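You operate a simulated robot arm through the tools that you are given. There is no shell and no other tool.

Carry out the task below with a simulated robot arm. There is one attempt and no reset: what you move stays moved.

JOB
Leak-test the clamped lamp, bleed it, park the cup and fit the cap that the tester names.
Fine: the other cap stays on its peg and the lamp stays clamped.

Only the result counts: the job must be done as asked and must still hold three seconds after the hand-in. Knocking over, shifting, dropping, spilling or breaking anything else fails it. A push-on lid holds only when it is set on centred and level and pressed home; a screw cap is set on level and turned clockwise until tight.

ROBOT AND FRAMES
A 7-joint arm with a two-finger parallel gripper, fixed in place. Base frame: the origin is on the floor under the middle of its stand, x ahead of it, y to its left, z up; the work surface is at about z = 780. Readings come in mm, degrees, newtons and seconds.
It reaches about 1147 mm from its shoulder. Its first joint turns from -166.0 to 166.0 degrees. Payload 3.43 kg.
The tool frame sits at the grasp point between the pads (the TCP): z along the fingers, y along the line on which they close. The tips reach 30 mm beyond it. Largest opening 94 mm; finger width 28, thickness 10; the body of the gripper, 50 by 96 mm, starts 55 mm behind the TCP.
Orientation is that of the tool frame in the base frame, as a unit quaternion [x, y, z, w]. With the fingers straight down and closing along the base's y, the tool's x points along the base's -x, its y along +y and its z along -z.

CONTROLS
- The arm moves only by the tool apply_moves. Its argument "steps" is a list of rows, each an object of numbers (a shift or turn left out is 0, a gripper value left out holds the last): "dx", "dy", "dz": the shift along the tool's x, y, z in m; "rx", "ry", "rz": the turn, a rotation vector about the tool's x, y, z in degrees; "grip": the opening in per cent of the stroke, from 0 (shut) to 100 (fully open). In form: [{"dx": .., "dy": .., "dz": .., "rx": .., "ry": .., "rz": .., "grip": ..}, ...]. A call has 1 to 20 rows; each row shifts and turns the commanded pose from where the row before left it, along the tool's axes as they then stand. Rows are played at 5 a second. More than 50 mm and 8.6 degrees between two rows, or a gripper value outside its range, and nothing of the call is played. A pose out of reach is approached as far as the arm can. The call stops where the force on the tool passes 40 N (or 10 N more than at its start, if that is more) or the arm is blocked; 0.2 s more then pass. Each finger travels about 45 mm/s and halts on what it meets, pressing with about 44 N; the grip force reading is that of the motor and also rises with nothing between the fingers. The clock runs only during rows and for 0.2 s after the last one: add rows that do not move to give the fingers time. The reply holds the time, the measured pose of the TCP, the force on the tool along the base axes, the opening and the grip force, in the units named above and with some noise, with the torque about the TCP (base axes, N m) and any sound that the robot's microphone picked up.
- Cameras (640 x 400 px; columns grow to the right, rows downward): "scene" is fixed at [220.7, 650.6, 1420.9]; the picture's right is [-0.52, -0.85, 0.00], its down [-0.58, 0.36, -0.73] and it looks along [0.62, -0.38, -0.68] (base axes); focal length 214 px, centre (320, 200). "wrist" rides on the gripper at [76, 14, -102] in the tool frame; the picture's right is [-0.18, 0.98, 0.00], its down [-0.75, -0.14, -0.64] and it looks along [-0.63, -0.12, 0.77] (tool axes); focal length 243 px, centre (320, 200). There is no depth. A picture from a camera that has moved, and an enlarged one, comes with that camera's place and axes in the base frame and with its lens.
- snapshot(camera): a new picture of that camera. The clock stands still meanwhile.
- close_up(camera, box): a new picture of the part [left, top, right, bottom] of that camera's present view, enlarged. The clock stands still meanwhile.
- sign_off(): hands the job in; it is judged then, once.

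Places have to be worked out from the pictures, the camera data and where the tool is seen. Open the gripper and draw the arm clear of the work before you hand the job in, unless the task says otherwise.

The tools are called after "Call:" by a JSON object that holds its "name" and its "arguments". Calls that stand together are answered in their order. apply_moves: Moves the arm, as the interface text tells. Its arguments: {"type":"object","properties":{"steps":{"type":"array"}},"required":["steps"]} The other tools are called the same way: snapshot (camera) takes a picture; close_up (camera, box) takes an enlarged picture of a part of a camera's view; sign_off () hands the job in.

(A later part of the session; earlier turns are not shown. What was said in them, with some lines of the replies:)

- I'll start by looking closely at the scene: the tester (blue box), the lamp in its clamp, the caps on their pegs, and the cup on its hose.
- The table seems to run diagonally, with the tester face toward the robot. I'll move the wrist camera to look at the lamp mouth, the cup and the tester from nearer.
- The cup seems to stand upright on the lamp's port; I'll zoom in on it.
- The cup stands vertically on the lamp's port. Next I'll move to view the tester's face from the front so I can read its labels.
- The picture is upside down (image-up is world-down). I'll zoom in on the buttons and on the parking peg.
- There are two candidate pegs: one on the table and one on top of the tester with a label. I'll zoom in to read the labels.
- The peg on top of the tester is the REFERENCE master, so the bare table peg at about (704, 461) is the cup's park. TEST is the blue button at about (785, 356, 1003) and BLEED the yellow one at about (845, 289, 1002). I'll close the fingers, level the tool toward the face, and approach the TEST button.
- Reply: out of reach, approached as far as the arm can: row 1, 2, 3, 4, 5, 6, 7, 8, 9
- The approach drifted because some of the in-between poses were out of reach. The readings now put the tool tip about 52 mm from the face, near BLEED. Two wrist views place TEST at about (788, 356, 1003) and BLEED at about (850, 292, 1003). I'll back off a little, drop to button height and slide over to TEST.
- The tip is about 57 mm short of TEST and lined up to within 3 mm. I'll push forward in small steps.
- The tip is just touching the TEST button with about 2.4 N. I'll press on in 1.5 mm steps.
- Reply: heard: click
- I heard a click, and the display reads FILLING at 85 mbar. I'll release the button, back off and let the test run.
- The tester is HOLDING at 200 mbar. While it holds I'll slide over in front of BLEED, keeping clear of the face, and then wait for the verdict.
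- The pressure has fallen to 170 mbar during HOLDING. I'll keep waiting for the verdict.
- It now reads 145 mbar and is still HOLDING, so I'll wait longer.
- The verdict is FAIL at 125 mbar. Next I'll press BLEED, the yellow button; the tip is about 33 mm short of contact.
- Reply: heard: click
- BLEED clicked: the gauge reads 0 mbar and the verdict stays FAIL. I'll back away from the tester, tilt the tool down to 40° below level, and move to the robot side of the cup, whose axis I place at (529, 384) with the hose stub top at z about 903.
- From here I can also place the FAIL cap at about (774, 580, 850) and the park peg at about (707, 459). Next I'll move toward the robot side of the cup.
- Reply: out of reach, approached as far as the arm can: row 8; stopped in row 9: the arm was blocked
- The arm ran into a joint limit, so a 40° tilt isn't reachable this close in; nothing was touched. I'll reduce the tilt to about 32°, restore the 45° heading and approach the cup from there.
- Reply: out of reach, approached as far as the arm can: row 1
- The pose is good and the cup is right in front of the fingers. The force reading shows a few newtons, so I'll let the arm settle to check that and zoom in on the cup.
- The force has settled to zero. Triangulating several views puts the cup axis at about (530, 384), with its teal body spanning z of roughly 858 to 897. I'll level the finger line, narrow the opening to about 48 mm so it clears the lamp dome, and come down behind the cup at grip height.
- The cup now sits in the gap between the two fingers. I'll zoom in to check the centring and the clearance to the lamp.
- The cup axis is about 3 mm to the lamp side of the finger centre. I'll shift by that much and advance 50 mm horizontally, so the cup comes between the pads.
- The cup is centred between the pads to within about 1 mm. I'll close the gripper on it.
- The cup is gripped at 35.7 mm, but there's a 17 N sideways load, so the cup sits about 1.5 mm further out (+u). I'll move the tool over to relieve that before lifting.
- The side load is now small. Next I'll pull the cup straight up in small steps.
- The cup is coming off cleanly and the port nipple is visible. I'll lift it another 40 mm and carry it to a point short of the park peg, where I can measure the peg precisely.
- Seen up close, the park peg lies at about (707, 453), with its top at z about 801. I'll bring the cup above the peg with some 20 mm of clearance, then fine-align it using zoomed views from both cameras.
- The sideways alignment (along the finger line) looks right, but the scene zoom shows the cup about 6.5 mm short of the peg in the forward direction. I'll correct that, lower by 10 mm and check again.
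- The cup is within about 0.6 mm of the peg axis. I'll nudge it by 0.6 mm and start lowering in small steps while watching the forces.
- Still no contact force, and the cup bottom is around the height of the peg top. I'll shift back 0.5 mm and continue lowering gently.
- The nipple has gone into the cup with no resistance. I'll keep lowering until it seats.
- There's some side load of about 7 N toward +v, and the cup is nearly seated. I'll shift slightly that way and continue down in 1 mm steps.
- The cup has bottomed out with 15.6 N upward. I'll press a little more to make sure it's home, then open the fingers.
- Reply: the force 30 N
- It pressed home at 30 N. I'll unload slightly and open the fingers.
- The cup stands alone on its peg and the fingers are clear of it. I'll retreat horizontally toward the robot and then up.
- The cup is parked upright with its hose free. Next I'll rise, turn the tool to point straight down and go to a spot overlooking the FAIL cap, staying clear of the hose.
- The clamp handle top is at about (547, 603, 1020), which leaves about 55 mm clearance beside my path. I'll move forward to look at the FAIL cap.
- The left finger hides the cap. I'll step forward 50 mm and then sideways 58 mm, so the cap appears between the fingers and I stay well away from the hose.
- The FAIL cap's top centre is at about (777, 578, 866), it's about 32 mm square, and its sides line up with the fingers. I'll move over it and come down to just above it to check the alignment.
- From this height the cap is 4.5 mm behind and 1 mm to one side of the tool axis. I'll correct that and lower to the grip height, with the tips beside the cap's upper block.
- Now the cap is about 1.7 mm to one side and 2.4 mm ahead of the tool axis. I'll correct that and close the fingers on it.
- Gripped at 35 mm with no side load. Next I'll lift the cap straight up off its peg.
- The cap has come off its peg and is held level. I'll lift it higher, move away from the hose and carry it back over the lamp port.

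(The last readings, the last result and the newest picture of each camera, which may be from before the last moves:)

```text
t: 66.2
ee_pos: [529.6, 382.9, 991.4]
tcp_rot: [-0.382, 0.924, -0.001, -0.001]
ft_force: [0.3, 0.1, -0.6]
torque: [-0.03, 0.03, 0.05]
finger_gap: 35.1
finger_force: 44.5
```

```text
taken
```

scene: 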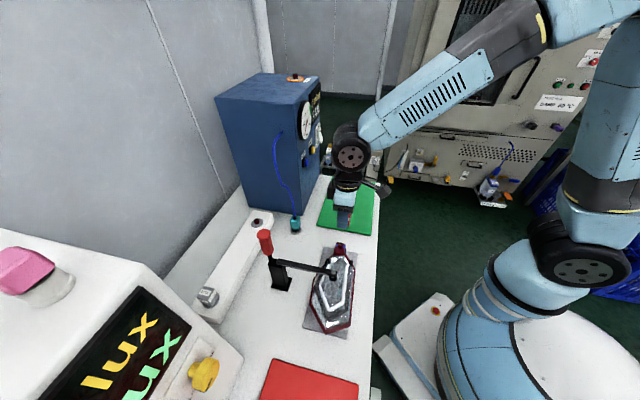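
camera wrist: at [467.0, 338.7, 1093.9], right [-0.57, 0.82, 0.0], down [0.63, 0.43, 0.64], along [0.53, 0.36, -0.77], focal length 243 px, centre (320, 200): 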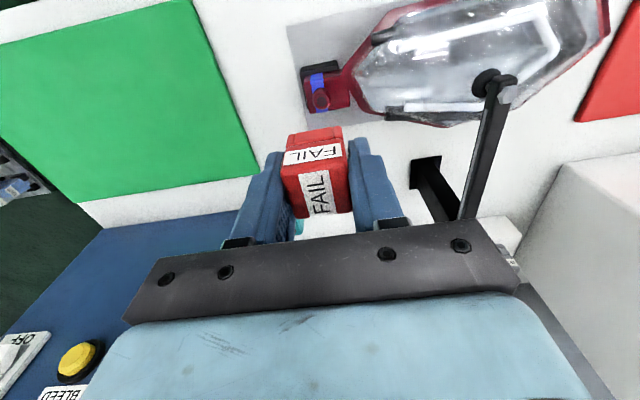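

The port nipple is visible right below the cap. I'll zoom in on it to measure the offset.

Call:
{"name": "close_up", "arguments": {"camera": "wrist", "box": [270, 50, 390, 150]}}

Call:
{"name": "close_up", "arguments": {"camera": "wrist", "box": [250, 120, 400, 230]}}

Call:
{"name": "close_up", "arguments": {"camera": "scene", "box": [310, 190, 370, 260]}}

```text
4.00 times, centred on (330, 100) of wrist
camera zoom: at [467.0, 338.7, 1093.9], right [-0.57, 0.82, 0.0], down [0.63, 0.43, 0.64], along [0.53, 0.36, -0.77], focal length 970 px, centre (280, 600)
```

zoom: 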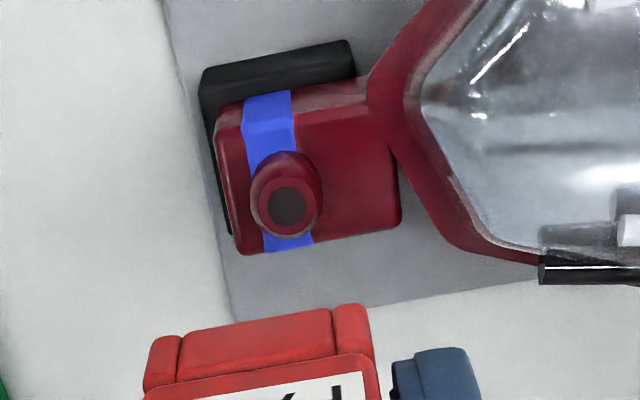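

```text
3.64 times, centred on (325, 175) of wrist
camera zoom: at [467.0, 338.7, 1093.9], right [-0.57, 0.82, 0.0], down [0.63, 0.43, 0.64], along [0.53, 0.36, -0.77], focal length 882 px, centre (302, 291)
```

zoom: 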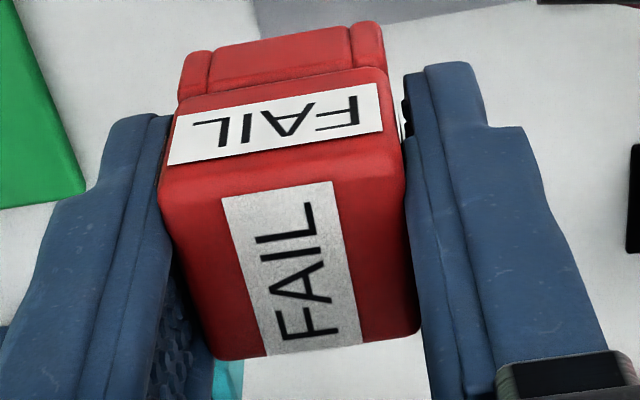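

```text
5.71 times, centred on (340, 225) of scene
camera zoom: at [220.7, 650.6, 1420.9], right [-0.52, -0.85, 0.0], down [-0.58, 0.36, -0.73], along [0.62, -0.38, -0.68], focal length 1226 px, centre (206, 57)
```

zoom: 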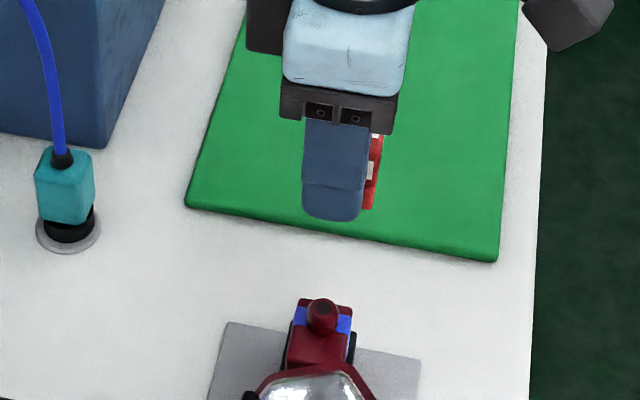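

Call:
{"name": "close_up", "arguments": {"camera": "scene", "box": [332, 204, 356, 228]}}

Call:
{"name": "close_up", "arguments": {"camera": "scene", "box": [324, 234, 350, 256]}}

```text
16.00 times, centred on (344, 216) of scene
camera zoom: at [220.7, 650.6, 1420.9], right [-0.52, -0.85, 0.0], down [-0.58, 0.36, -0.73], along [0.62, -0.38, -0.68], focal length 3432 px, centre (-64, -56)
```

zoom: 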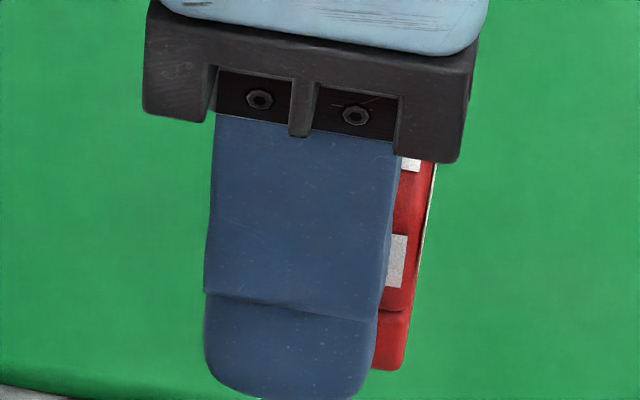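

```text
16.00 times, centred on (337, 245) of scene
camera zoom: at [220.7, 650.6, 1420.9], right [-0.52, -0.85, 0.0], down [-0.58, 0.36, -0.73], along [0.62, -0.38, -0.68], focal length 3432 px, centre (48, -520)
```

zoom: 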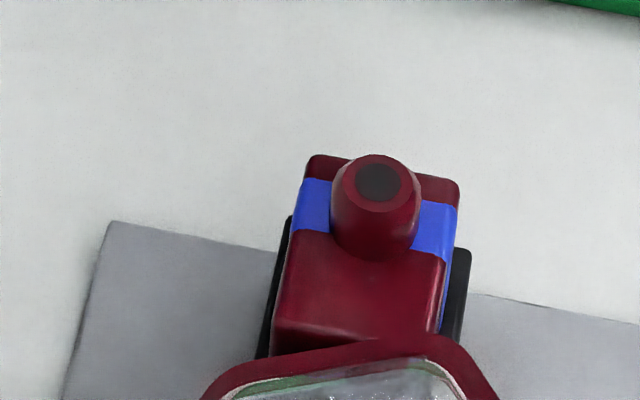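

The cap sits close to the tool axis, and the nipple is about 2 mm to the lamp side. I'll shift 2 mm that way and 0.5 mm back, then lower until the cap bottom is about 18 mm above the nipple and check again.

Call:
{"name": "apply_moves", "arguments": {"steps": [{"dx": 0.0005, "dy": 0.002}, {"dz": 0.03}, {"dz": 0.03}, {"dz": 0.016}, {}, {}]}}

Call:
{"name": "close_up", "arguments": {"camera": "wrist", "box": [270, 70, 390, 170]}}

Call:
{"name": "close_up", "arguments": {"camera": "scene", "box": [328, 226, 352, 250]}}

```text
t: 67.6
ee_pos: [528.3, 383.7, 914.1]
tcp_rot: [-0.384, 0.923, 0.0, 0.0]
ft_force: [0.7, -0.4, -0.2]
torque: [-0.01, 0.03, -0.02]
finger_gap: 35.0
finger_force: 44.0
```

```text
4.00 times, centred on (330, 120) of wrist
camera zoom: at [465.6, 339.7, 1017.9], right [-0.57, 0.82, 0.0], down [0.63, 0.43, 0.64], along [0.53, 0.36, -0.77], focal length 970 px, centre (280, 520)
```

zoom: 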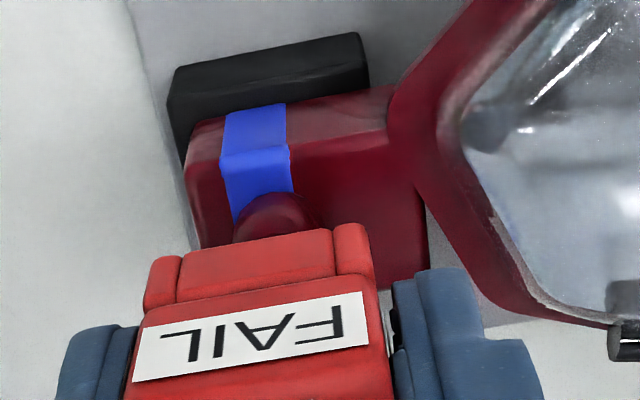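

```text
16.00 times, centred on (340, 238) of scene
camera zoom: at [220.7, 650.6, 1420.9], right [-0.52, -0.85, 0.0], down [-0.58, 0.36, -0.73], along [0.62, -0.38, -0.68], focal length 3432 px, centre (0, -408)
```

zoom: 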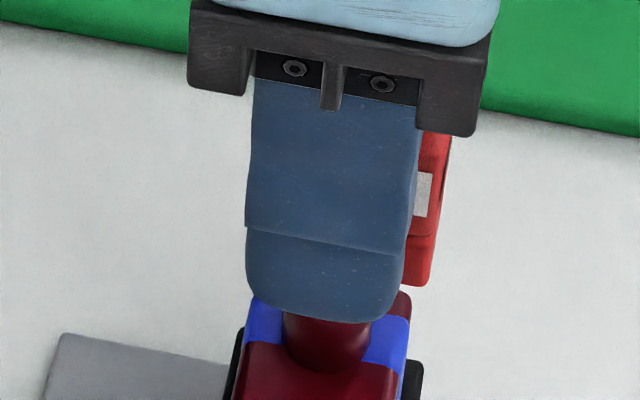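

Both views agree to within about 1 mm. I'll apply a small correction, lower another 13 mm and check again just above the nipple.

Call:
{"name": "apply_moves", "arguments": {"steps": [{"dx": 0.0004, "dy": -0.0003}, {"dz": 0.007}, {"dz": 0.006}, {}, {}]}}

Call:
{"name": "close_up", "arguments": {"camera": "wrist", "box": [270, 70, 390, 170]}}

Call:
{"name": "close_up", "arguments": {"camera": "scene", "box": [328, 230, 352, 254]}}

```text
t: 68.8
ee_pos: [529.4, 383.8, 901.7]
tcp_rot: [-0.383, 0.924, 0.0, 0.0]
ft_force: [0.6, -1.2, -0.2]
torque: [-0.01, 0.0, 0.0]
finger_gap: 34.8
finger_force: 44.4
```

```text
4.00 times, centred on (330, 120) of wrist
camera zoom: at [466.0, 339.5, 1004.9], right [-0.57, 0.82, 0.0], down [0.63, 0.43, 0.64], along [0.53, 0.36, -0.77], focal length 970 px, centre (280, 520)
```

zoom: 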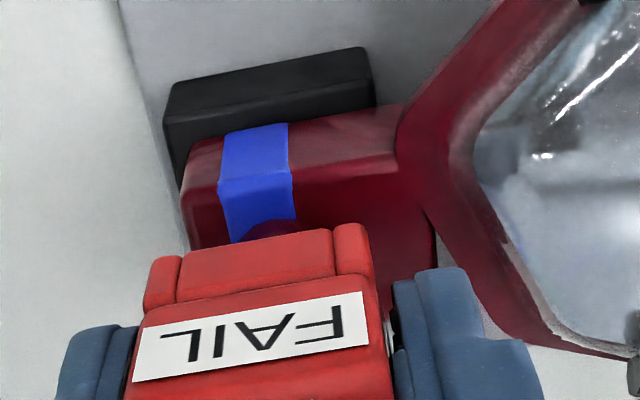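

```text
16.00 times, centred on (340, 242) of scene
camera zoom: at [220.7, 650.6, 1420.9], right [-0.52, -0.85, 0.0], down [-0.58, 0.36, -0.73], along [0.62, -0.38, -0.68], focal length 3432 px, centre (0, -472)
```

zoom: 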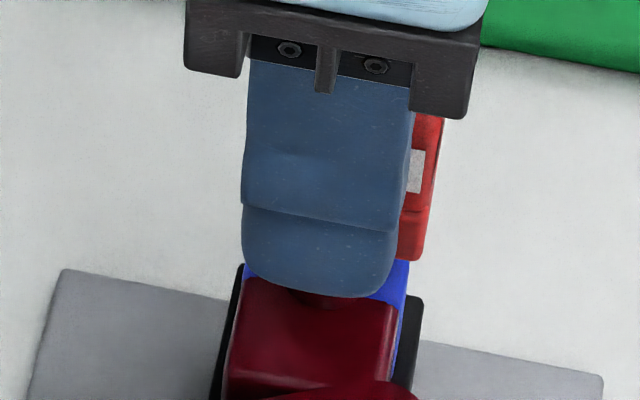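

There's no contact yet. I'll lower in 1.5 mm steps and read the forces.

Call:
{"name": "apply_moves", "arguments": {"steps": [{"dz": 0.0015}, {"dz": 0.0015}, {"dz": 0.0015}, {}]}}

```text
t: 69.8
ee_pos: [529.1, 382.9, 897.3]
tcp_rot: [-0.384, 0.923, 0.0, 0.0]
ft_force: [0.4, 0.5, -0.4]
torque: [-0.02, 0.04, -0.01]
finger_gap: 34.9
finger_force: 43.6
```

Call:
{"name": "apply_moves", "arguments": {"steps": [{"dz": 0.0012}, {"dz": 0.0012}, {"dz": 0.0012}, {}]}}

Call:
{"name": "close_up", "arguments": {"camera": "scene", "box": [328, 230, 352, 254]}}

Call:
{"name": "close_up", "arguments": {"camera": "wrist", "box": [270, 70, 390, 170]}}

```text
t: 70.8
ee_pos: [528.3, 383.9, 894.7]
tcp_rot: [-0.384, 0.923, 0.0, 0.001]
ft_force: [0.3, -0.1, -0.3]
torque: [0.03, -0.01, -0.02]
finger_gap: 35.0
finger_force: 43.4
```

```text
16.00 times, centred on (340, 242) of scene
camera zoom: at [220.7, 650.6, 1420.9], right [-0.52, -0.85, 0.0], down [-0.58, 0.36, -0.73], along [0.62, -0.38, -0.68], focal length 3432 px, centre (0, -472)
```

zoom: 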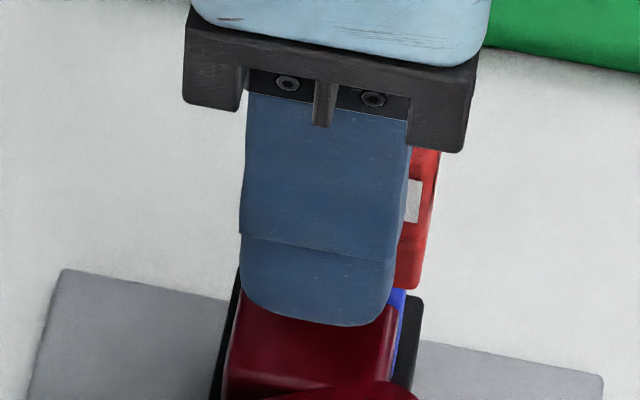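

```text
4.00 times, centred on (330, 120) of wrist
camera zoom: at [465.1, 340.0, 997.1], right [-0.57, 0.82, 0.0], down [0.63, 0.43, 0.64], along [0.53, 0.36, -0.77], focal length 970 px, centre (280, 520)
```

zoom: 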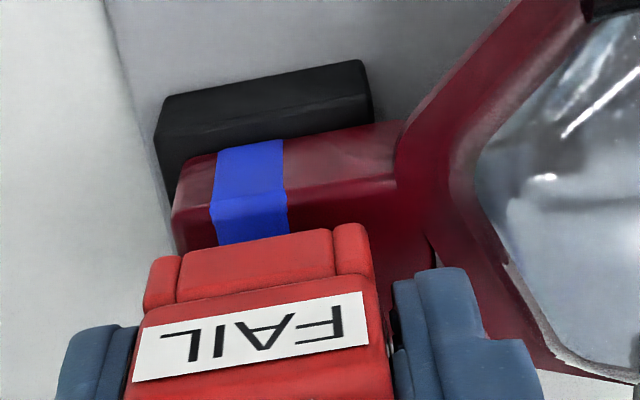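

Call:
{"name": "apply_moves", "arguments": {"steps": [{"dz": 0.001}, {"dz": 0.001}, {"dz": 0.001}, {"dz": 0.001}, {}]}}

```text
t: 72.0
ee_pos: [527.9, 385.1, 890.8]
tcp_rot: [-0.383, 0.924, -0.001, 0.0]
ft_force: [0.1, 0.1, 0.3]
torque: [0.01, -0.01, -0.02]
finger_gap: 34.9
finger_force: 44.1
```

Call:
{"name": "apply_moves", "arguments": {"steps": [{"dz": 0.001}, {"dz": 0.001}, {"dz": 0.001}, {}]}}

Call:
{"name": "close_up", "arguments": {"camera": "scene", "box": [328, 230, 352, 254]}}

Call:
{"name": "close_up", "arguments": {"camera": "wrist", "box": [270, 70, 390, 170]}}

```text
t: 73.0
ee_pos: [528.6, 384.6, 887.3]
tcp_rot: [-0.383, 0.924, 0.0, 0.001]
ft_force: [0.0, -0.2, -0.4]
torque: [-0.01, -0.01, -0.01]
finger_gap: 35.0
finger_force: 43.7
```

```text
16.00 times, centred on (340, 242) of scene
camera zoom: at [220.7, 650.6, 1420.9], right [-0.52, -0.85, 0.0], down [-0.58, 0.36, -0.73], along [0.62, -0.38, -0.68], focal length 3432 px, centre (0, -472)
```

zoom: 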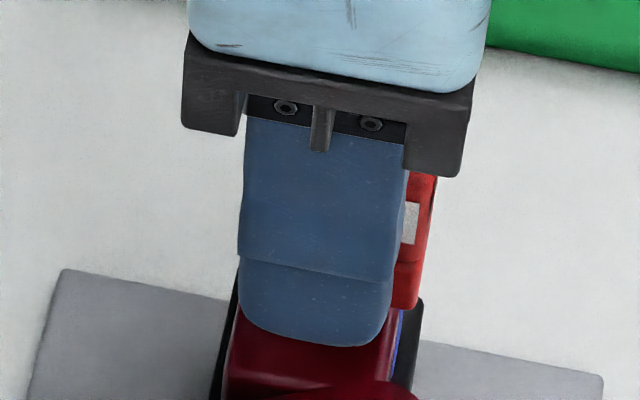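

```text
4.00 times, centred on (330, 120) of wrist
camera zoom: at [465.5, 339.7, 989.5], right [-0.57, 0.82, 0.0], down [0.63, 0.43, 0.64], along [0.53, 0.36, -0.77], focal length 970 px, centre (280, 520)
```

zoom: 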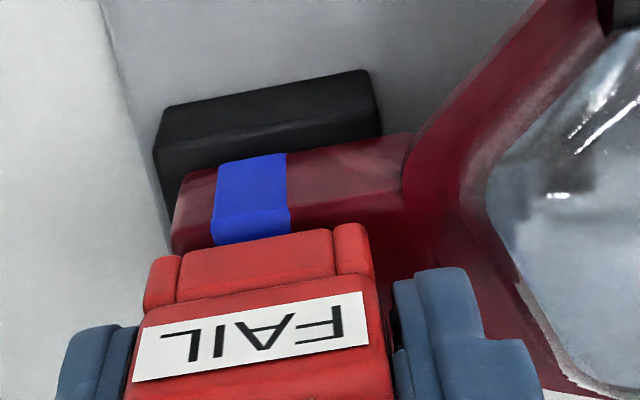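

Still no resistance, so the nipple must be inside the cap. I'll keep pressing down until it seats.

Call:
{"name": "apply_moves", "arguments": {"steps": [{"dz": 0.001}, {"dz": 0.001}, {"dz": 0.001}, {"dz": 0.001}, {}]}}

```text
t: 74.2
ee_pos: [529.9, 384.1, 882.7]
tcp_rot: [-0.384, 0.923, 0.0, 0.0]
ft_force: [8.0, 7.7, 1.7]
torque: [0.27, -0.22, 0.03]
finger_gap: 35.1
finger_force: 43.7
```

There's an 11 N side load toward +v, so the nipple sits a bit further forward than the cap. I'll shift 0.8 mm that way before pressing on.

Call:
{"name": "apply_moves", "arguments": {"steps": [{"dx": -0.0008}, {}, {}]}}

```text
t: 75.0
ee_pos: [529.7, 384.2, 883.3]
tcp_rot: [-0.384, 0.923, -0.001, -0.001]
ft_force: [4.2, 5.8, -0.2]
torque: [0.15, -0.14, 0.02]
finger_gap: 34.8
finger_force: 44.1
```

Call:
{"name": "apply_moves", "arguments": {"steps": [{"dx": -0.0009}, {}, {}]}}

```text
t: 75.8
ee_pos: [529.5, 385.2, 882.1]
tcp_rot: [-0.384, 0.924, -0.001, -0.001]
ft_force: [0.1, 0.7, 0.2]
torque: [-0.01, 0.03, -0.01]
finger_gap: 34.8
finger_force: 44.2
```

The side load is gone and the cap is centred. Next I'll press it down home.

Call:
{"name": "apply_moves", "arguments": {"steps": [{"dz": 0.001}, {"dz": 0.001}, {}]}}

```text
t: 76.6
ee_pos: [529.1, 384.3, 881.0]
tcp_rot: [-0.384, 0.924, 0.001, 0.0]
ft_force: [-0.2, 0.5, 0.8]
torque: [0.0, 0.01, 0.0]
finger_gap: 34.9
finger_force: 44.2
```

Call:
{"name": "apply_moves", "arguments": {"steps": [{"dz": 0.001}, {"dz": 0.001}, {}]}}

Call:
{"name": "close_up", "arguments": {"camera": "wrist", "box": [270, 70, 390, 170]}}

Call:
{"name": "close_up", "arguments": {"camera": "scene", "box": [328, 230, 352, 254]}}

```text
t: 77.4
ee_pos: [529.4, 384.5, 879.0]
tcp_rot: [-0.384, 0.923, 0.0, 0.0]
ft_force: [-0.2, -1.1, 2.8]
torque: [-0.03, 0.03, -0.03]
finger_gap: 34.9
finger_force: 44.7
```

```text
4.00 times, centred on (330, 120) of wrist
camera zoom: at [466.6, 341.3, 981.4], right [-0.57, 0.82, 0.0], down [0.63, 0.43, 0.64], along [0.53, 0.36, -0.77], focal length 970 px, centre (280, 520)
```

zoom: 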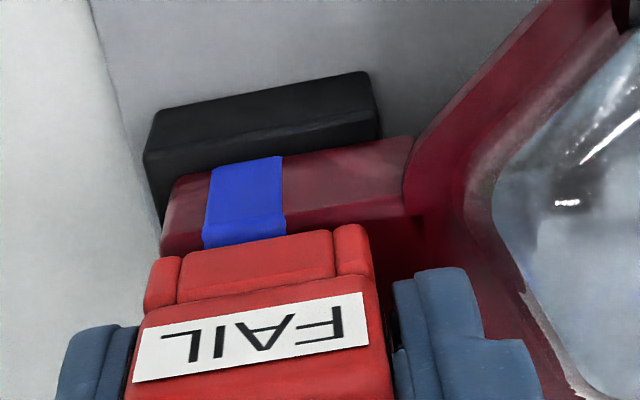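

```text
16.00 times, centred on (340, 242) of scene
camera zoom: at [220.7, 650.6, 1420.9], right [-0.52, -0.85, 0.0], down [-0.58, 0.36, -0.73], along [0.62, -0.38, -0.68], focal length 3432 px, centre (0, -472)
```

zoom: 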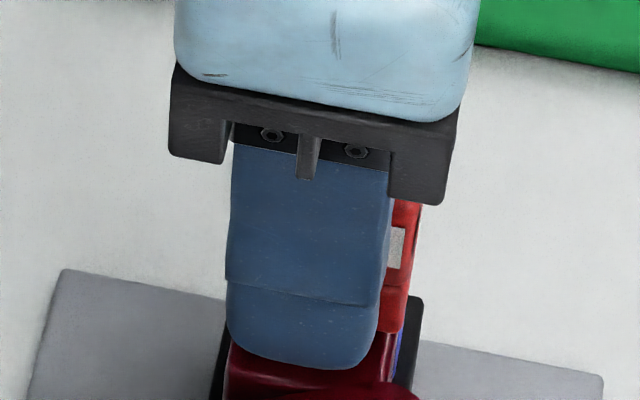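

The load is starting to build at 2.8 N. I'll continue in small steps.

Call:
{"name": "apply_moves", "arguments": {"steps": [{"dz": 0.001}, {"dz": 0.001}, {}]}}

```text
t: 78.2
ee_pos: [530.3, 384.4, 877.0]
tcp_rot: [-0.384, 0.924, 0.0, 0.0]
ft_force: [0.7, 0.0, 3.5]
torque: [-0.02, 0.02, -0.03]
finger_gap: 34.7
finger_force: 44.1
```

Call:
{"name": "apply_moves", "arguments": {"steps": [{"dz": 0.001}, {"dz": 0.001}, {}]}}

```text
t: 79.0
ee_pos: [530.8, 383.4, 874.8]
tcp_rot: [-0.384, 0.923, 0.0, 0.0]
ft_force: [-0.4, -13.6, 23.6]
torque: [-0.23, 0.29, 0.07]
finger_gap: 34.9
finger_force: 44.9
```

The force jumped to 23.6 N up with some sideways load. I'll check whether the cap has bottomed or a finger is touching the lamp.

Call:
{"name": "close_up", "arguments": {"camera": "wrist", "box": [250, 70, 410, 190]}}

Call:
{"name": "close_up", "arguments": {"camera": "scene", "box": [328, 230, 352, 254]}}

```text
3.33 times, centred on (330, 130) of wrist
camera zoom: at [467.0, 340.3, 977.9], right [-0.57, 0.82, 0.0], down [0.63, 0.43, 0.64], along [0.53, 0.36, -0.77], focal length 809 px, centre (287, 433)
```

zoom: 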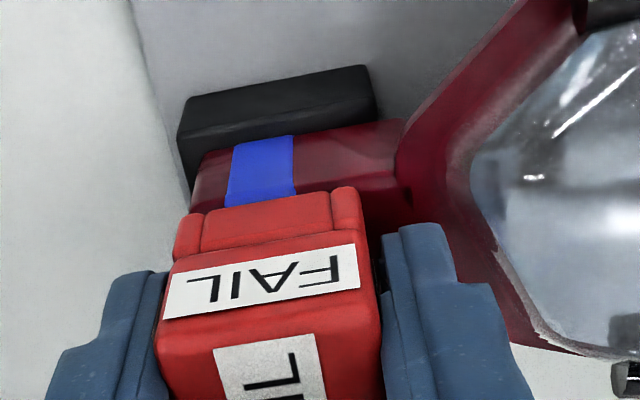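

```text
16.00 times, centred on (340, 242) of scene
camera zoom: at [220.7, 650.6, 1420.9], right [-0.52, -0.85, 0.0], down [-0.58, 0.36, -0.73], along [0.62, -0.38, -0.68], focal length 3432 px, centre (0, -472)
```

zoom: 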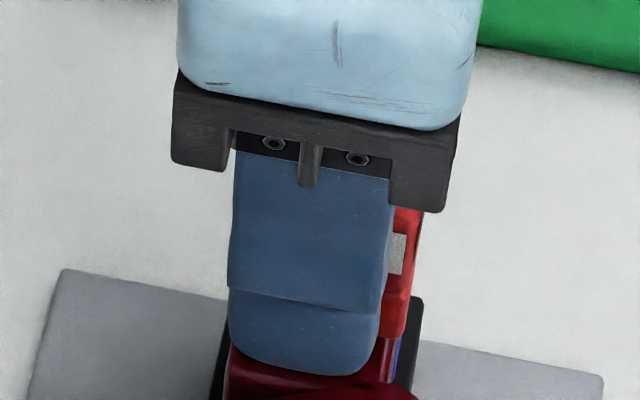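

Call:
{"name": "close_up", "arguments": {"camera": "wrist", "box": [295, 100, 355, 145]}}

Call:
{"name": "close_up", "arguments": {"camera": "wrist", "box": [340, 110, 400, 165]}}

Call:
{"name": "close_up", "arguments": {"camera": "scene", "box": [334, 242, 350, 254]}}

```text
8.89 times, centred on (325, 122) of wrist
camera zoom: at [467.0, 340.3, 977.9], right [-0.57, 0.82, 0.0], down [0.63, 0.43, 0.64], along [0.53, 0.36, -0.77], focal length 2157 px, centre (276, 889)
```

zoom: 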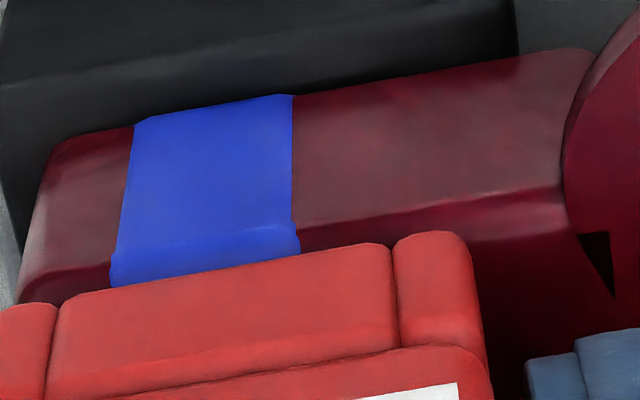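

```text
7.27 times, centred on (370, 138) of wrist
camera zoom: at [467.0, 340.3, 977.9], right [-0.57, 0.82, 0.0], down [0.63, 0.43, 0.64], along [0.53, 0.36, -0.77], focal length 1764 px, centre (-44, 654)
```

zoom: 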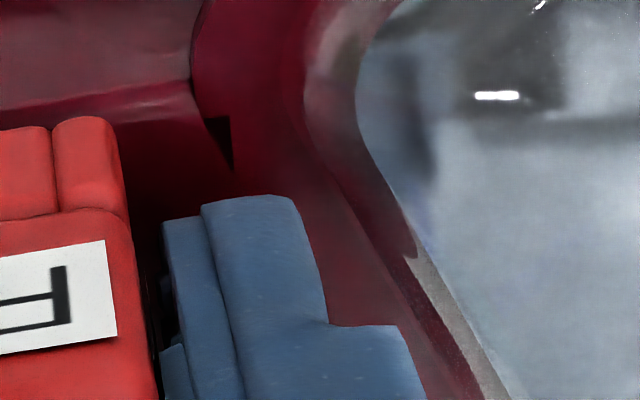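

```text
16.00 times, centred on (342, 248) of scene
camera zoom: at [220.7, 650.6, 1420.9], right [-0.52, -0.85, 0.0], down [-0.58, 0.36, -0.73], along [0.62, -0.38, -0.68], focal length 3432 px, centre (-32, -568)
```

zoom: 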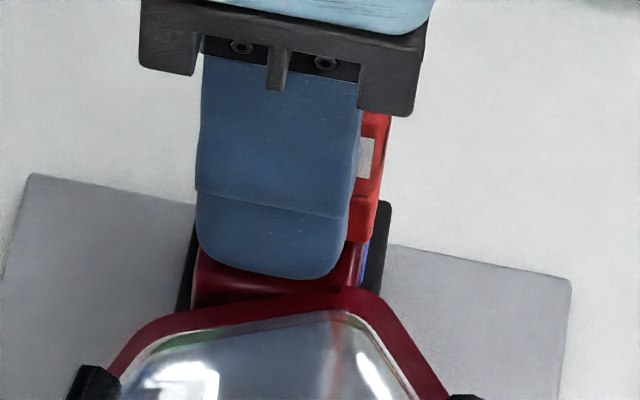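

The geometry suggests the cap's bottom has reached the port block. The finger tips are still about 3 mm above it. I'll relieve the sideways load a little and see how the force responds.

Call:
{"name": "apply_moves", "arguments": {"steps": [{"dx": 0.0006, "dy": -0.0006}, {}, {}]}}

```text
t: 79.8
ee_pos: [530.6, 384.9, 875.8]
tcp_rot: [-0.384, 0.923, 0.0, 0.0]
ft_force: [4.2, -6.0, 21.0]
torque: [0.01, 0.1, 0.0]
finger_gap: 35.1
finger_force: 44.3
```

Call:
{"name": "apply_moves", "arguments": {"steps": [{"dy": -0.0009}, {}, {}]}}

```text
t: 80.6
ee_pos: [530.7, 383.4, 877.1]
tcp_rot: [-0.383, 0.924, 0.0, 0.001]
ft_force: [3.0, 5.4, 22.5]
torque: [0.28, 0.08, -0.01]
finger_gap: 35.2
finger_force: 43.7
```

Call:
{"name": "apply_moves", "arguments": {"steps": [{"dx": -0.0006}, {"dz": 0.0006}, {}, {}]}}

```text
t: 81.6
ee_pos: [530.9, 382.9, 875.8]
tcp_rot: [-0.384, 0.923, 0.0, 0.0]
ft_force: [-8.9, -0.6, 33.5]
torque: [-0.06, 0.32, -0.01]
finger_gap: 34.7
finger_force: 44.1
```

The cap is pressed with 33.5 N. I'll look at the gap between the cap and the port block.

Call:
{"name": "close_up", "arguments": {"camera": "scene", "box": [334, 238, 354, 254]}}

Call:
{"name": "close_up", "arguments": {"camera": "wrist", "box": [290, 95, 360, 155]}}

```text
16.00 times, centred on (344, 246) of scene
camera zoom: at [220.7, 650.6, 1420.9], right [-0.52, -0.85, 0.0], down [-0.58, 0.36, -0.73], along [0.62, -0.38, -0.68], focal length 3432 px, centre (-64, -536)
```

zoom: 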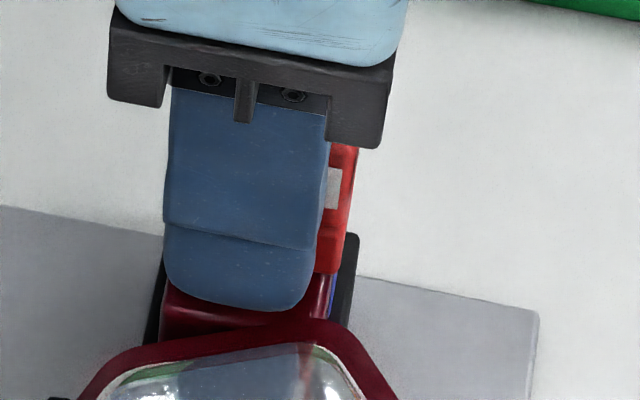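

```text
6.67 times, centred on (325, 125) of wrist
camera zoom: at [467.4, 340.0, 977.4], right [-0.57, 0.82, 0.0], down [0.63, 0.43, 0.64], along [0.53, 0.36, -0.77], focal length 1618 px, centre (287, 700)
```

zoom: 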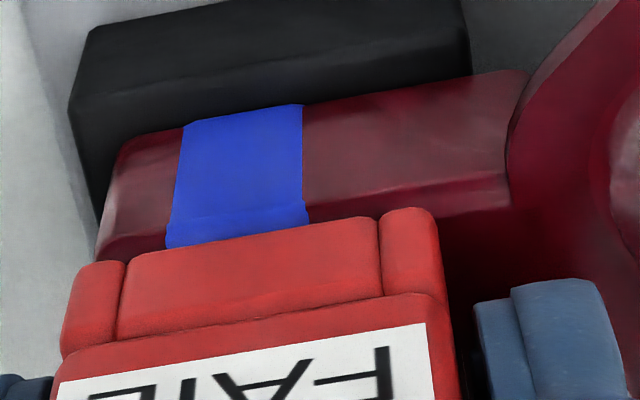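

I'll unload most of the press, open the fingers just 2–3 mm per side so they stay clear of the lamp flange, and rise straight up to inspect.

Call:
{"name": "apply_moves", "arguments": {"steps": [{"dz": -0.001}, {"dz": -0.0008}, {}, {}]}}

```text
t: 82.6
ee_pos: [530.2, 384.4, 875.0]
tcp_rot: [-0.385, 0.923, -0.001, -0.001]
ft_force: [-12.9, 1.8, -2.9]
torque: [0.13, 0.14, -0.01]
finger_gap: 34.9
finger_force: 44.2
```

Call:
{"name": "apply_moves", "arguments": {"steps": [{"dx": 0.0007, "dy": 0.001}, {}, {}]}}

```text
t: 83.4
ee_pos: [529.8, 384.6, 875.8]
tcp_rot: [-0.384, 0.923, 0.0, 0.0]
ft_force: [1.4, 0.5, -0.2]
torque: [-0.02, 0.0, 0.0]
finger_gap: 34.8
finger_force: 43.8
```

All forces are zero now, so the cap sits centred in the grip. I'll press straight down once more from this centred position.

Call:
{"name": "apply_moves", "arguments": {"steps": [{"dz": 0.0008}, {"dz": 0.0007}, {}, {}]}}

```text
t: 84.4
ee_pos: [531.6, 384.7, 875.2]
tcp_rot: [-0.384, 0.923, 0.0, 0.002]
ft_force: [15.9, 8.7, 37.3]
torque: [0.16, -0.14, 0.02]
finger_gap: 35.0
finger_force: 44.2
```

The cap is against a hard stop at 37 N. I'll unload back to neutral, open slightly and rise.

Call:
{"name": "apply_moves", "arguments": {"steps": [{"dz": -0.0008}, {"dz": -0.0007}, {}, {}]}}

```text
t: 85.4
ee_pos: [530.6, 383.9, 875.0]
tcp_rot: [-0.384, 0.923, 0.0, -0.001]
ft_force: [13.9, 16.2, 16.4]
torque: [0.46, -0.25, -0.13]
finger_gap: 34.7
finger_force: 44.1
```

Call:
{"name": "apply_moves", "arguments": {"steps": [{"dx": -0.0008, "dz": -0.0005}, {}, {}]}}

```text
t: 86.2
ee_pos: [529.8, 383.2, 876.0]
tcp_rot: [-0.384, 0.923, 0.0, -0.001]
ft_force: [4.0, 13.0, 6.5]
torque: [0.27, 0.02, -0.15]
finger_gap: 34.7
finger_force: 44.7
```

Call:
{"name": "apply_moves", "arguments": {"steps": [{"dx": -0.0007, "dy": 0.0004, "dz": -0.0003}, {}, {}]}}

```text
t: 87.0
ee_pos: [531.1, 384.9, 876.1]
tcp_rot: [-0.383, 0.924, 0.0, -0.001]
ft_force: [-0.6, -0.3, -0.6]
torque: [0.01, -0.01, -0.05]
finger_gap: 34.8
finger_force: 43.9
```

Neutral again. I'll open the fingers slightly now.

Call:
{"name": "apply_moves", "arguments": {"steps": [{"grip": 43.5}, {}, {}]}}

Call:
{"name": "close_up", "arguments": {"camera": "wrist", "box": [250, 80, 400, 220]}}

```text
t: 87.8
ee_pos: [531.2, 384.9, 874.9]
tcp_rot: [-0.383, 0.924, 0.0, 0.0]
ft_force: [0.1, -0.2, 0.4]
torque: [0.01, -0.02, 0.01]
finger_gap: 40.9
finger_force: 0.0
```

```text
2.86 times, centred on (325, 150) of wrist
camera zoom: at [467.5, 341.0, 979.1], right [-0.57, 0.82, 0.0], down [0.63, 0.43, 0.64], along [0.53, 0.36, -0.77], focal length 693 px, centre (306, 343)
```

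zoom: 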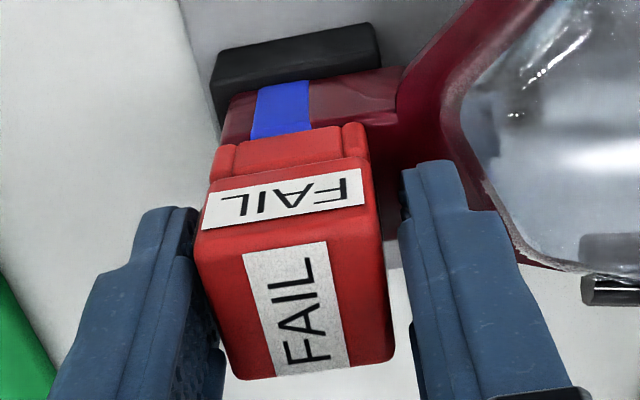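

The cap stays in place. I'll rise straight up in small steps first.

Call:
{"name": "apply_moves", "arguments": {"steps": [{"dz": -0.004}, {"dz": -0.008}, {"dz": -0.015}, {"dz": -0.025}, {"dz": -0.03}, {"dz": -0.03}, {}]}}

Call:
{"name": "close_up", "arguments": {"camera": "wrist", "box": [260, 40, 400, 150]}}

Call:
{"name": "close_up", "arguments": {"camera": "scene", "box": [326, 228, 352, 256]}}

```text
t: 89.4
ee_pos: [529.0, 383.9, 989.5]
tcp_rot: [-0.383, 0.924, -0.001, 0.0]
ft_force: [0.3, 0.1, -0.2]
torque: [-0.02, -0.03, 0.01]
finger_gap: 40.7
finger_force: 0.1
```

```text
3.64 times, centred on (330, 95) of wrist
camera zoom: at [465.4, 340.1, 1092.1], right [-0.57, 0.82, 0.0], down [0.63, 0.43, 0.64], along [0.53, 0.36, -0.77], focal length 882 px, centre (284, 582)
```

zoom: 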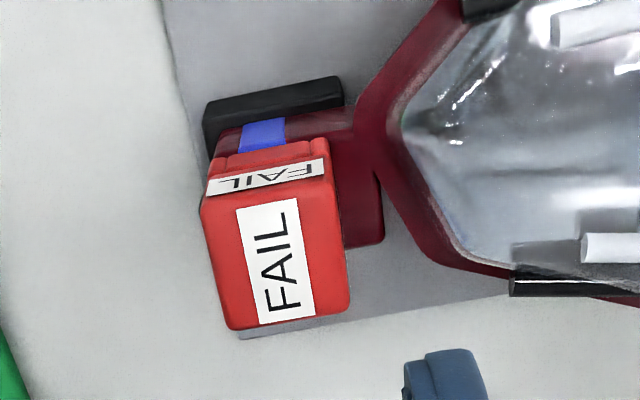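

```text
14.29 times, centred on (339, 242) of scene
camera zoom: at [220.7, 650.6, 1420.9], right [-0.52, -0.85, 0.0], down [-0.58, 0.36, -0.73], along [0.62, -0.38, -0.68], focal length 3064 px, centre (49, -400)
```

zoom: 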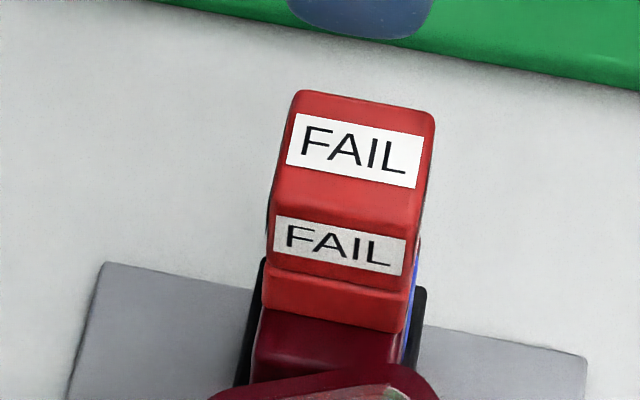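

The FAIL cap sits on the port and looks level and flush. To be sure it's fully home, I'll take a low side view with the wrist camera.

Call:
{"name": "apply_moves", "arguments": {"steps": [{"dx": 0.025}, {"dx": 0.025}, {"ry": -7.3}, {"ry": -7.3}, {"ry": -7.3}, {"ry": -7.3}, {"ry": -7.3}, {"dx": 0.0169, "dz": 0.0228}, {"dx": 0.0169, "dz": 0.0228}, {}]}}

Call:
{"name": "snapshot", "arguments": {"camera": "wrist"}}

Call:
{"name": "close_up", "arguments": {"camera": "wrist", "box": [270, 50, 390, 160]}}

```text
t: 91.6
ee_pos: [498.0, 350.9, 933.1]
tcp_rot: [-0.365, 0.877, 0.121, 0.289]
ft_force: [-0.4, 0.1, -0.5]
torque: [-0.01, -0.01, 0.04]
finger_gap: 40.9
finger_force: 0.0
```

```text
taken
camera wrist: at [401.2, 273.0, 970.6], right [-0.59, 0.8, 0.11], down [0.26, 0.06, 0.96], along [0.76, 0.6, -0.24], focal length 243 px, centre (320, 200)
```

wrist: 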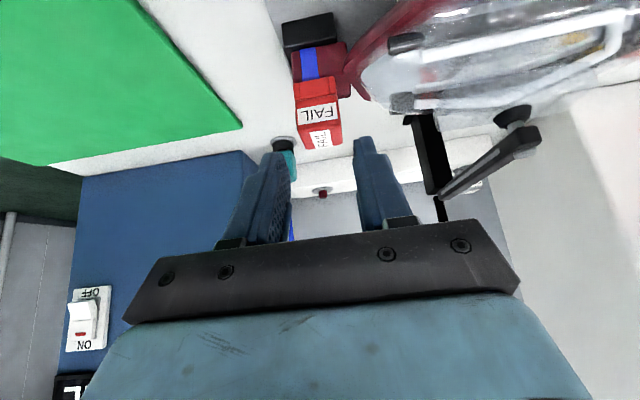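

```text
3.64 times, centred on (330, 105) of wrist
camera zoom: at [401.2, 273.0, 970.6], right [-0.59, 0.8, 0.11], down [0.26, 0.06, 0.96], along [0.76, 0.6, -0.24], focal length 882 px, centre (284, 546)
```

zoom: 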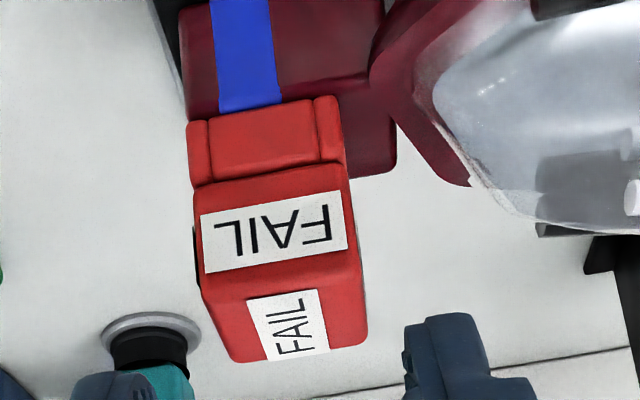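

Call:
{"name": "apply_moves", "arguments": {"steps": [{"dx": 0.0166, "dz": 0.0156}, {"dx": 0.0166, "dz": 0.0156}, {}]}}

Call:
{"name": "close_up", "arguments": {"camera": "wrist", "box": [270, 60, 390, 170]}}

Call:
{"name": "close_up", "arguments": {"camera": "wrist", "box": [295, 75, 365, 130]}}

```text
t: 92.4
ee_pos: [490.3, 345.8, 888.5]
tcp_rot: [-0.365, 0.877, 0.121, 0.288]
ft_force: [0.5, 0.2, 0.0]
torque: [-0.01, 0.0, -0.01]
finger_gap: 40.8
finger_force: 0.1
```

```text
3.64 times, centred on (330, 115) of wrist
camera zoom: at [394.9, 269.0, 924.9], right [-0.59, 0.8, 0.11], down [0.26, 0.06, 0.96], along [0.76, 0.6, -0.24], focal length 882 px, centre (284, 509)
```

zoom: 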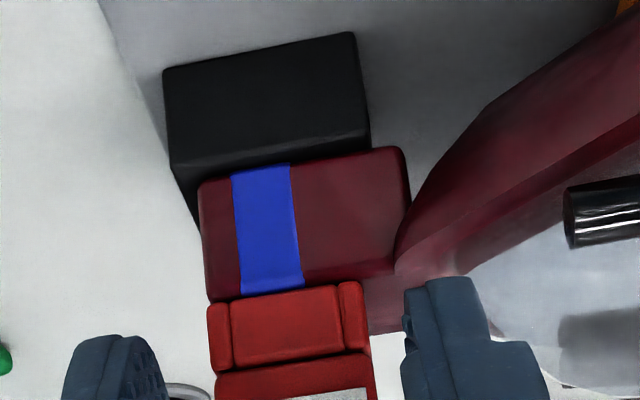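

```text
7.27 times, centred on (330, 102) of wrist
camera zoom: at [394.9, 269.0, 924.9], right [-0.59, 0.8, 0.11], down [0.26, 0.06, 0.96], along [0.76, 0.6, -0.24], focal length 1764 px, centre (247, 909)
```

zoom: 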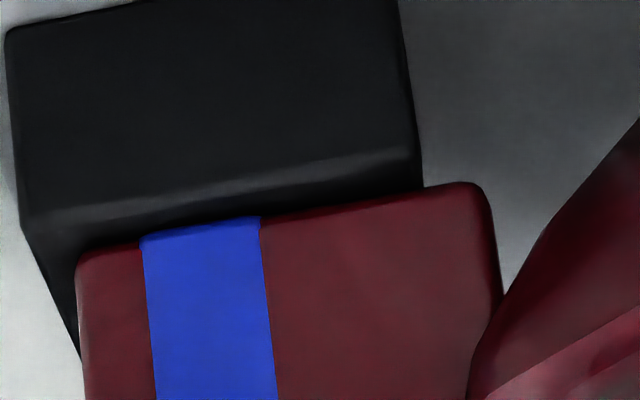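

Call:
{"name": "close_up", "arguments": {"camera": "wrist", "box": [315, 125, 385, 175]}}

Call:
{"name": "close_up", "arguments": {"camera": "scene", "box": [180, 180, 340, 320]}}

```text
8.00 times, centred on (350, 150) of wrist
camera zoom: at [394.9, 269.0, 924.9], right [-0.59, 0.8, 0.11], down [0.26, 0.06, 0.96], along [0.76, 0.6, -0.24], focal length 1941 px, centre (80, 600)
```

zoom: 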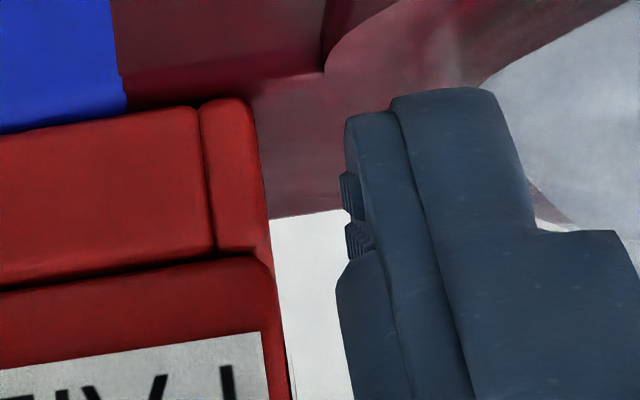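

```text
2.86 times, centred on (260, 250) of scene
camera zoom: at [220.7, 650.6, 1420.9], right [-0.52, -0.85, 0.0], down [-0.58, 0.36, -0.73], along [0.62, -0.38, -0.68], focal length 613 px, centre (491, 57)
```

zoom: 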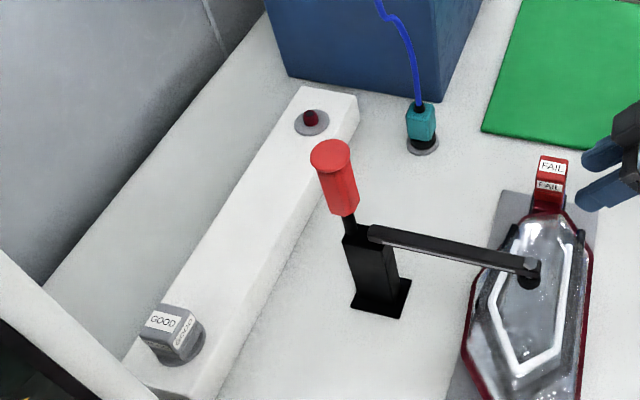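

The low side view shows the cap flush and level on the port, the GOOD cap still on its peg, the cup parked and the clamp closed. I'll open the gripper and draw the arm up and clear.

Call:
{"name": "apply_moves", "arguments": {"steps": [{"dx": -0.0238, "dz": -0.0321}, {"dx": -0.0238, "dz": -0.0321}, {"ry": 7.3}, {"ry": 7.3}, {"ry": 7.3}, {"ry": 7.3}, {"ry": 7.3}, {"dz": -0.04, "grip": 90}, {"dz": -0.04}, {"dz": -0.04}, {"dx": 0.03}, {"dx": 0.03}, {}, {}]}}

Call:
{"name": "snapshot", "arguments": {"camera": "scene"}}

Call:
{"name": "close_up", "arguments": {"camera": "scene", "box": [260, 180, 380, 270]}}

Call:
{"name": "close_up", "arguments": {"camera": "scene", "box": [280, 65, 360, 180]}}

Call:
{"name": "close_up", "arguments": {"camera": "scene", "box": [284, 206, 310, 236]}}

```text
t: 95.4
ee_pos: [448.7, 303.3, 1085.9]
tcp_rot: [-0.383, 0.924, 0.0, 0.0]
ft_force: [0.5, 0.0, -0.4]
torque: [0.01, -0.04, 0.01]
finger_gap: 84.6
finger_force: 0.0
```

```text
taken
```

scene: 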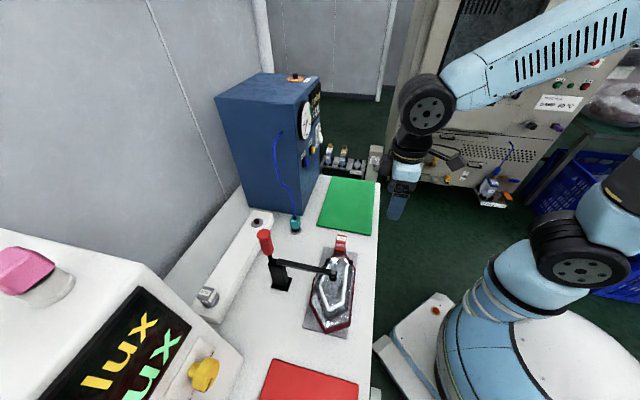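

```text
4.44 times, centred on (320, 225) of scene
camera zoom: at [220.7, 650.6, 1420.9], right [-0.52, -0.85, 0.0], down [-0.58, 0.36, -0.73], along [0.62, -0.38, -0.68], focal length 953 px, centre (320, 89)
```

zoom: 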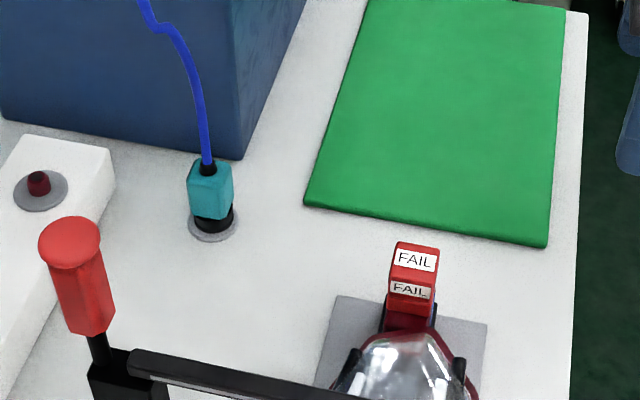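

```text
3.48 times, centred on (320, 122) of scene
camera zoom: at [220.7, 650.6, 1420.9], right [-0.52, -0.85, 0.0], down [-0.58, 0.36, -0.73], along [0.62, -0.38, -0.68], focal length 746 px, centre (320, 470)
```

zoom: 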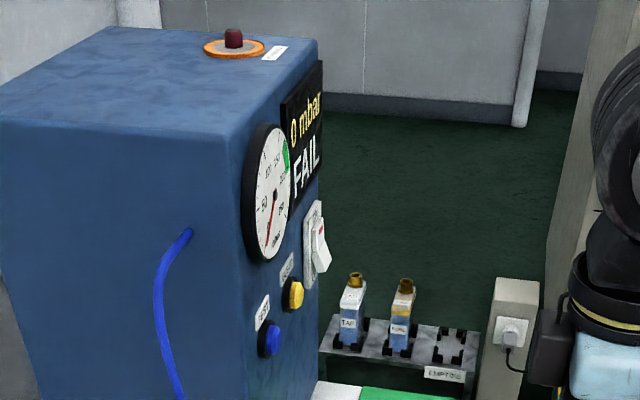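

```text
13.33 times, centred on (297, 221) of scene
camera zoom: at [220.7, 650.6, 1420.9], right [-0.52, -0.85, 0.0], down [-0.58, 0.36, -0.73], along [0.62, -0.38, -0.68], focal length 2860 px, centre (627, -80)
```

zoom: 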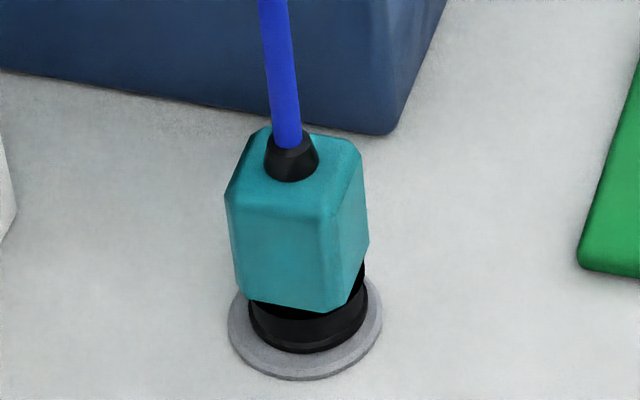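

Everything looks in place. The parked cup seems turned slightly on its peg by the hose, so I'll wait a couple of seconds and confirm nothing is creeping.

Call:
{"name": "apply_moves", "arguments": {"steps": [{}, {}, {}, {}, {}, {}, {}, {}, {}, {}, {}, {}, {}, {}, {}, {}, {}, {}, {}, {}]}}

Call:
{"name": "close_up", "arguments": {"camera": "scene", "box": [284, 206, 310, 236]}}

Call:
{"name": "close_up", "arguments": {"camera": "scene", "box": [326, 228, 352, 256]}}

```text
t: 99.6
ee_pos: [448.9, 302.8, 1085.6]
tcp_rot: [-0.384, 0.923, 0.0, 0.0]
ft_force: [-0.3, -0.6, -0.1]
torque: [0.0, 0.0, -0.04]
finger_gap: 84.5
finger_force: 0.2
```

```text
13.33 times, centred on (297, 221) of scene
camera zoom: at [220.7, 650.6, 1420.9], right [-0.52, -0.85, 0.0], down [-0.58, 0.36, -0.73], along [0.62, -0.38, -0.68], focal length 2860 px, centre (627, -80)
```

zoom: 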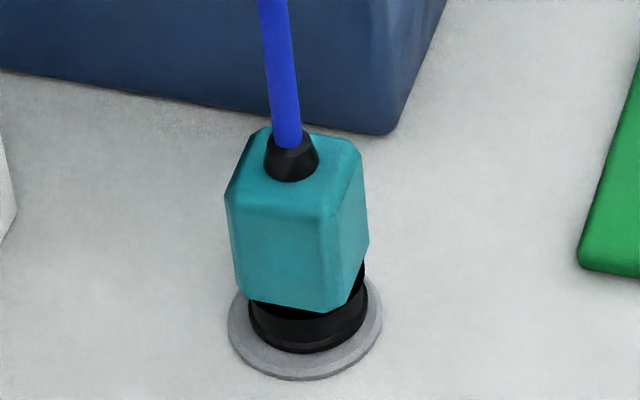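

```text
14.29 times, centred on (339, 242) of scene
camera zoom: at [220.7, 650.6, 1420.9], right [-0.52, -0.85, 0.0], down [-0.58, 0.36, -0.73], along [0.62, -0.38, -0.68], focal length 3064 px, centre (49, -400)
```

zoom: 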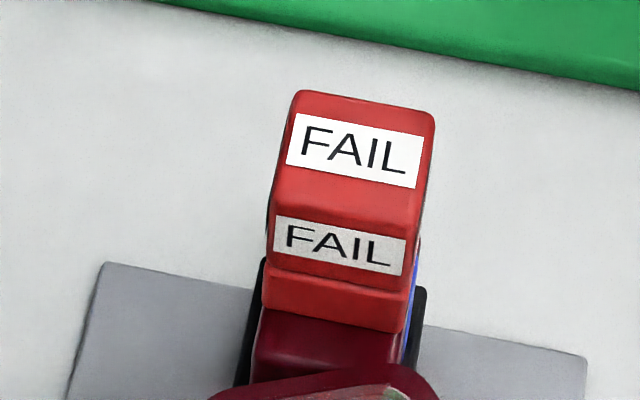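

Both the cup and the cap are unchanged after four seconds. The tester reads 0 mbar / FAIL, the FAIL cap is pressed home on the port, the cup is on its peg, the GOOD cap is untouched, and the arm is clear with the gripper open. I'm handing the job in.

Call:
{"name": "sign_off", "arguments": {}}

```text
The job is handed in.
```

The lamp failed its leak test and now has the FAIL cap fitted; I've handed the job in. I haven't seen the judge's result.

- **Test:** I pressed TEST. The pressure reached 200 mbar, fell to 125 mbar while holding, and the tester read FAIL.
- **Bleed:** I pressed BLEED and the tester dropped to 0 mbar before I touched the cup.
- **Cup:** It is parked on the bare peg on the table beside the tester. No label marks that peg as the park; I chose it because the only other free peg, on top of the tester, is labelled REFERENCE. The cup has turned slightly on the peg, but it stayed still while I watched for four seconds.
- **Cap:** The FAIL cap is on the lamp's port, pressed down to a hard stop at about 37 N. Close views show it level and flush, with no gap.
- **Everything else:** The GOOD cap is still on its peg and the lamp is still clamped. The arm is clear with the gripper open.

I ran the test once, with the cup as I found it on the port. I didn't reseat it and test again to rule out a leak at the cup itself.
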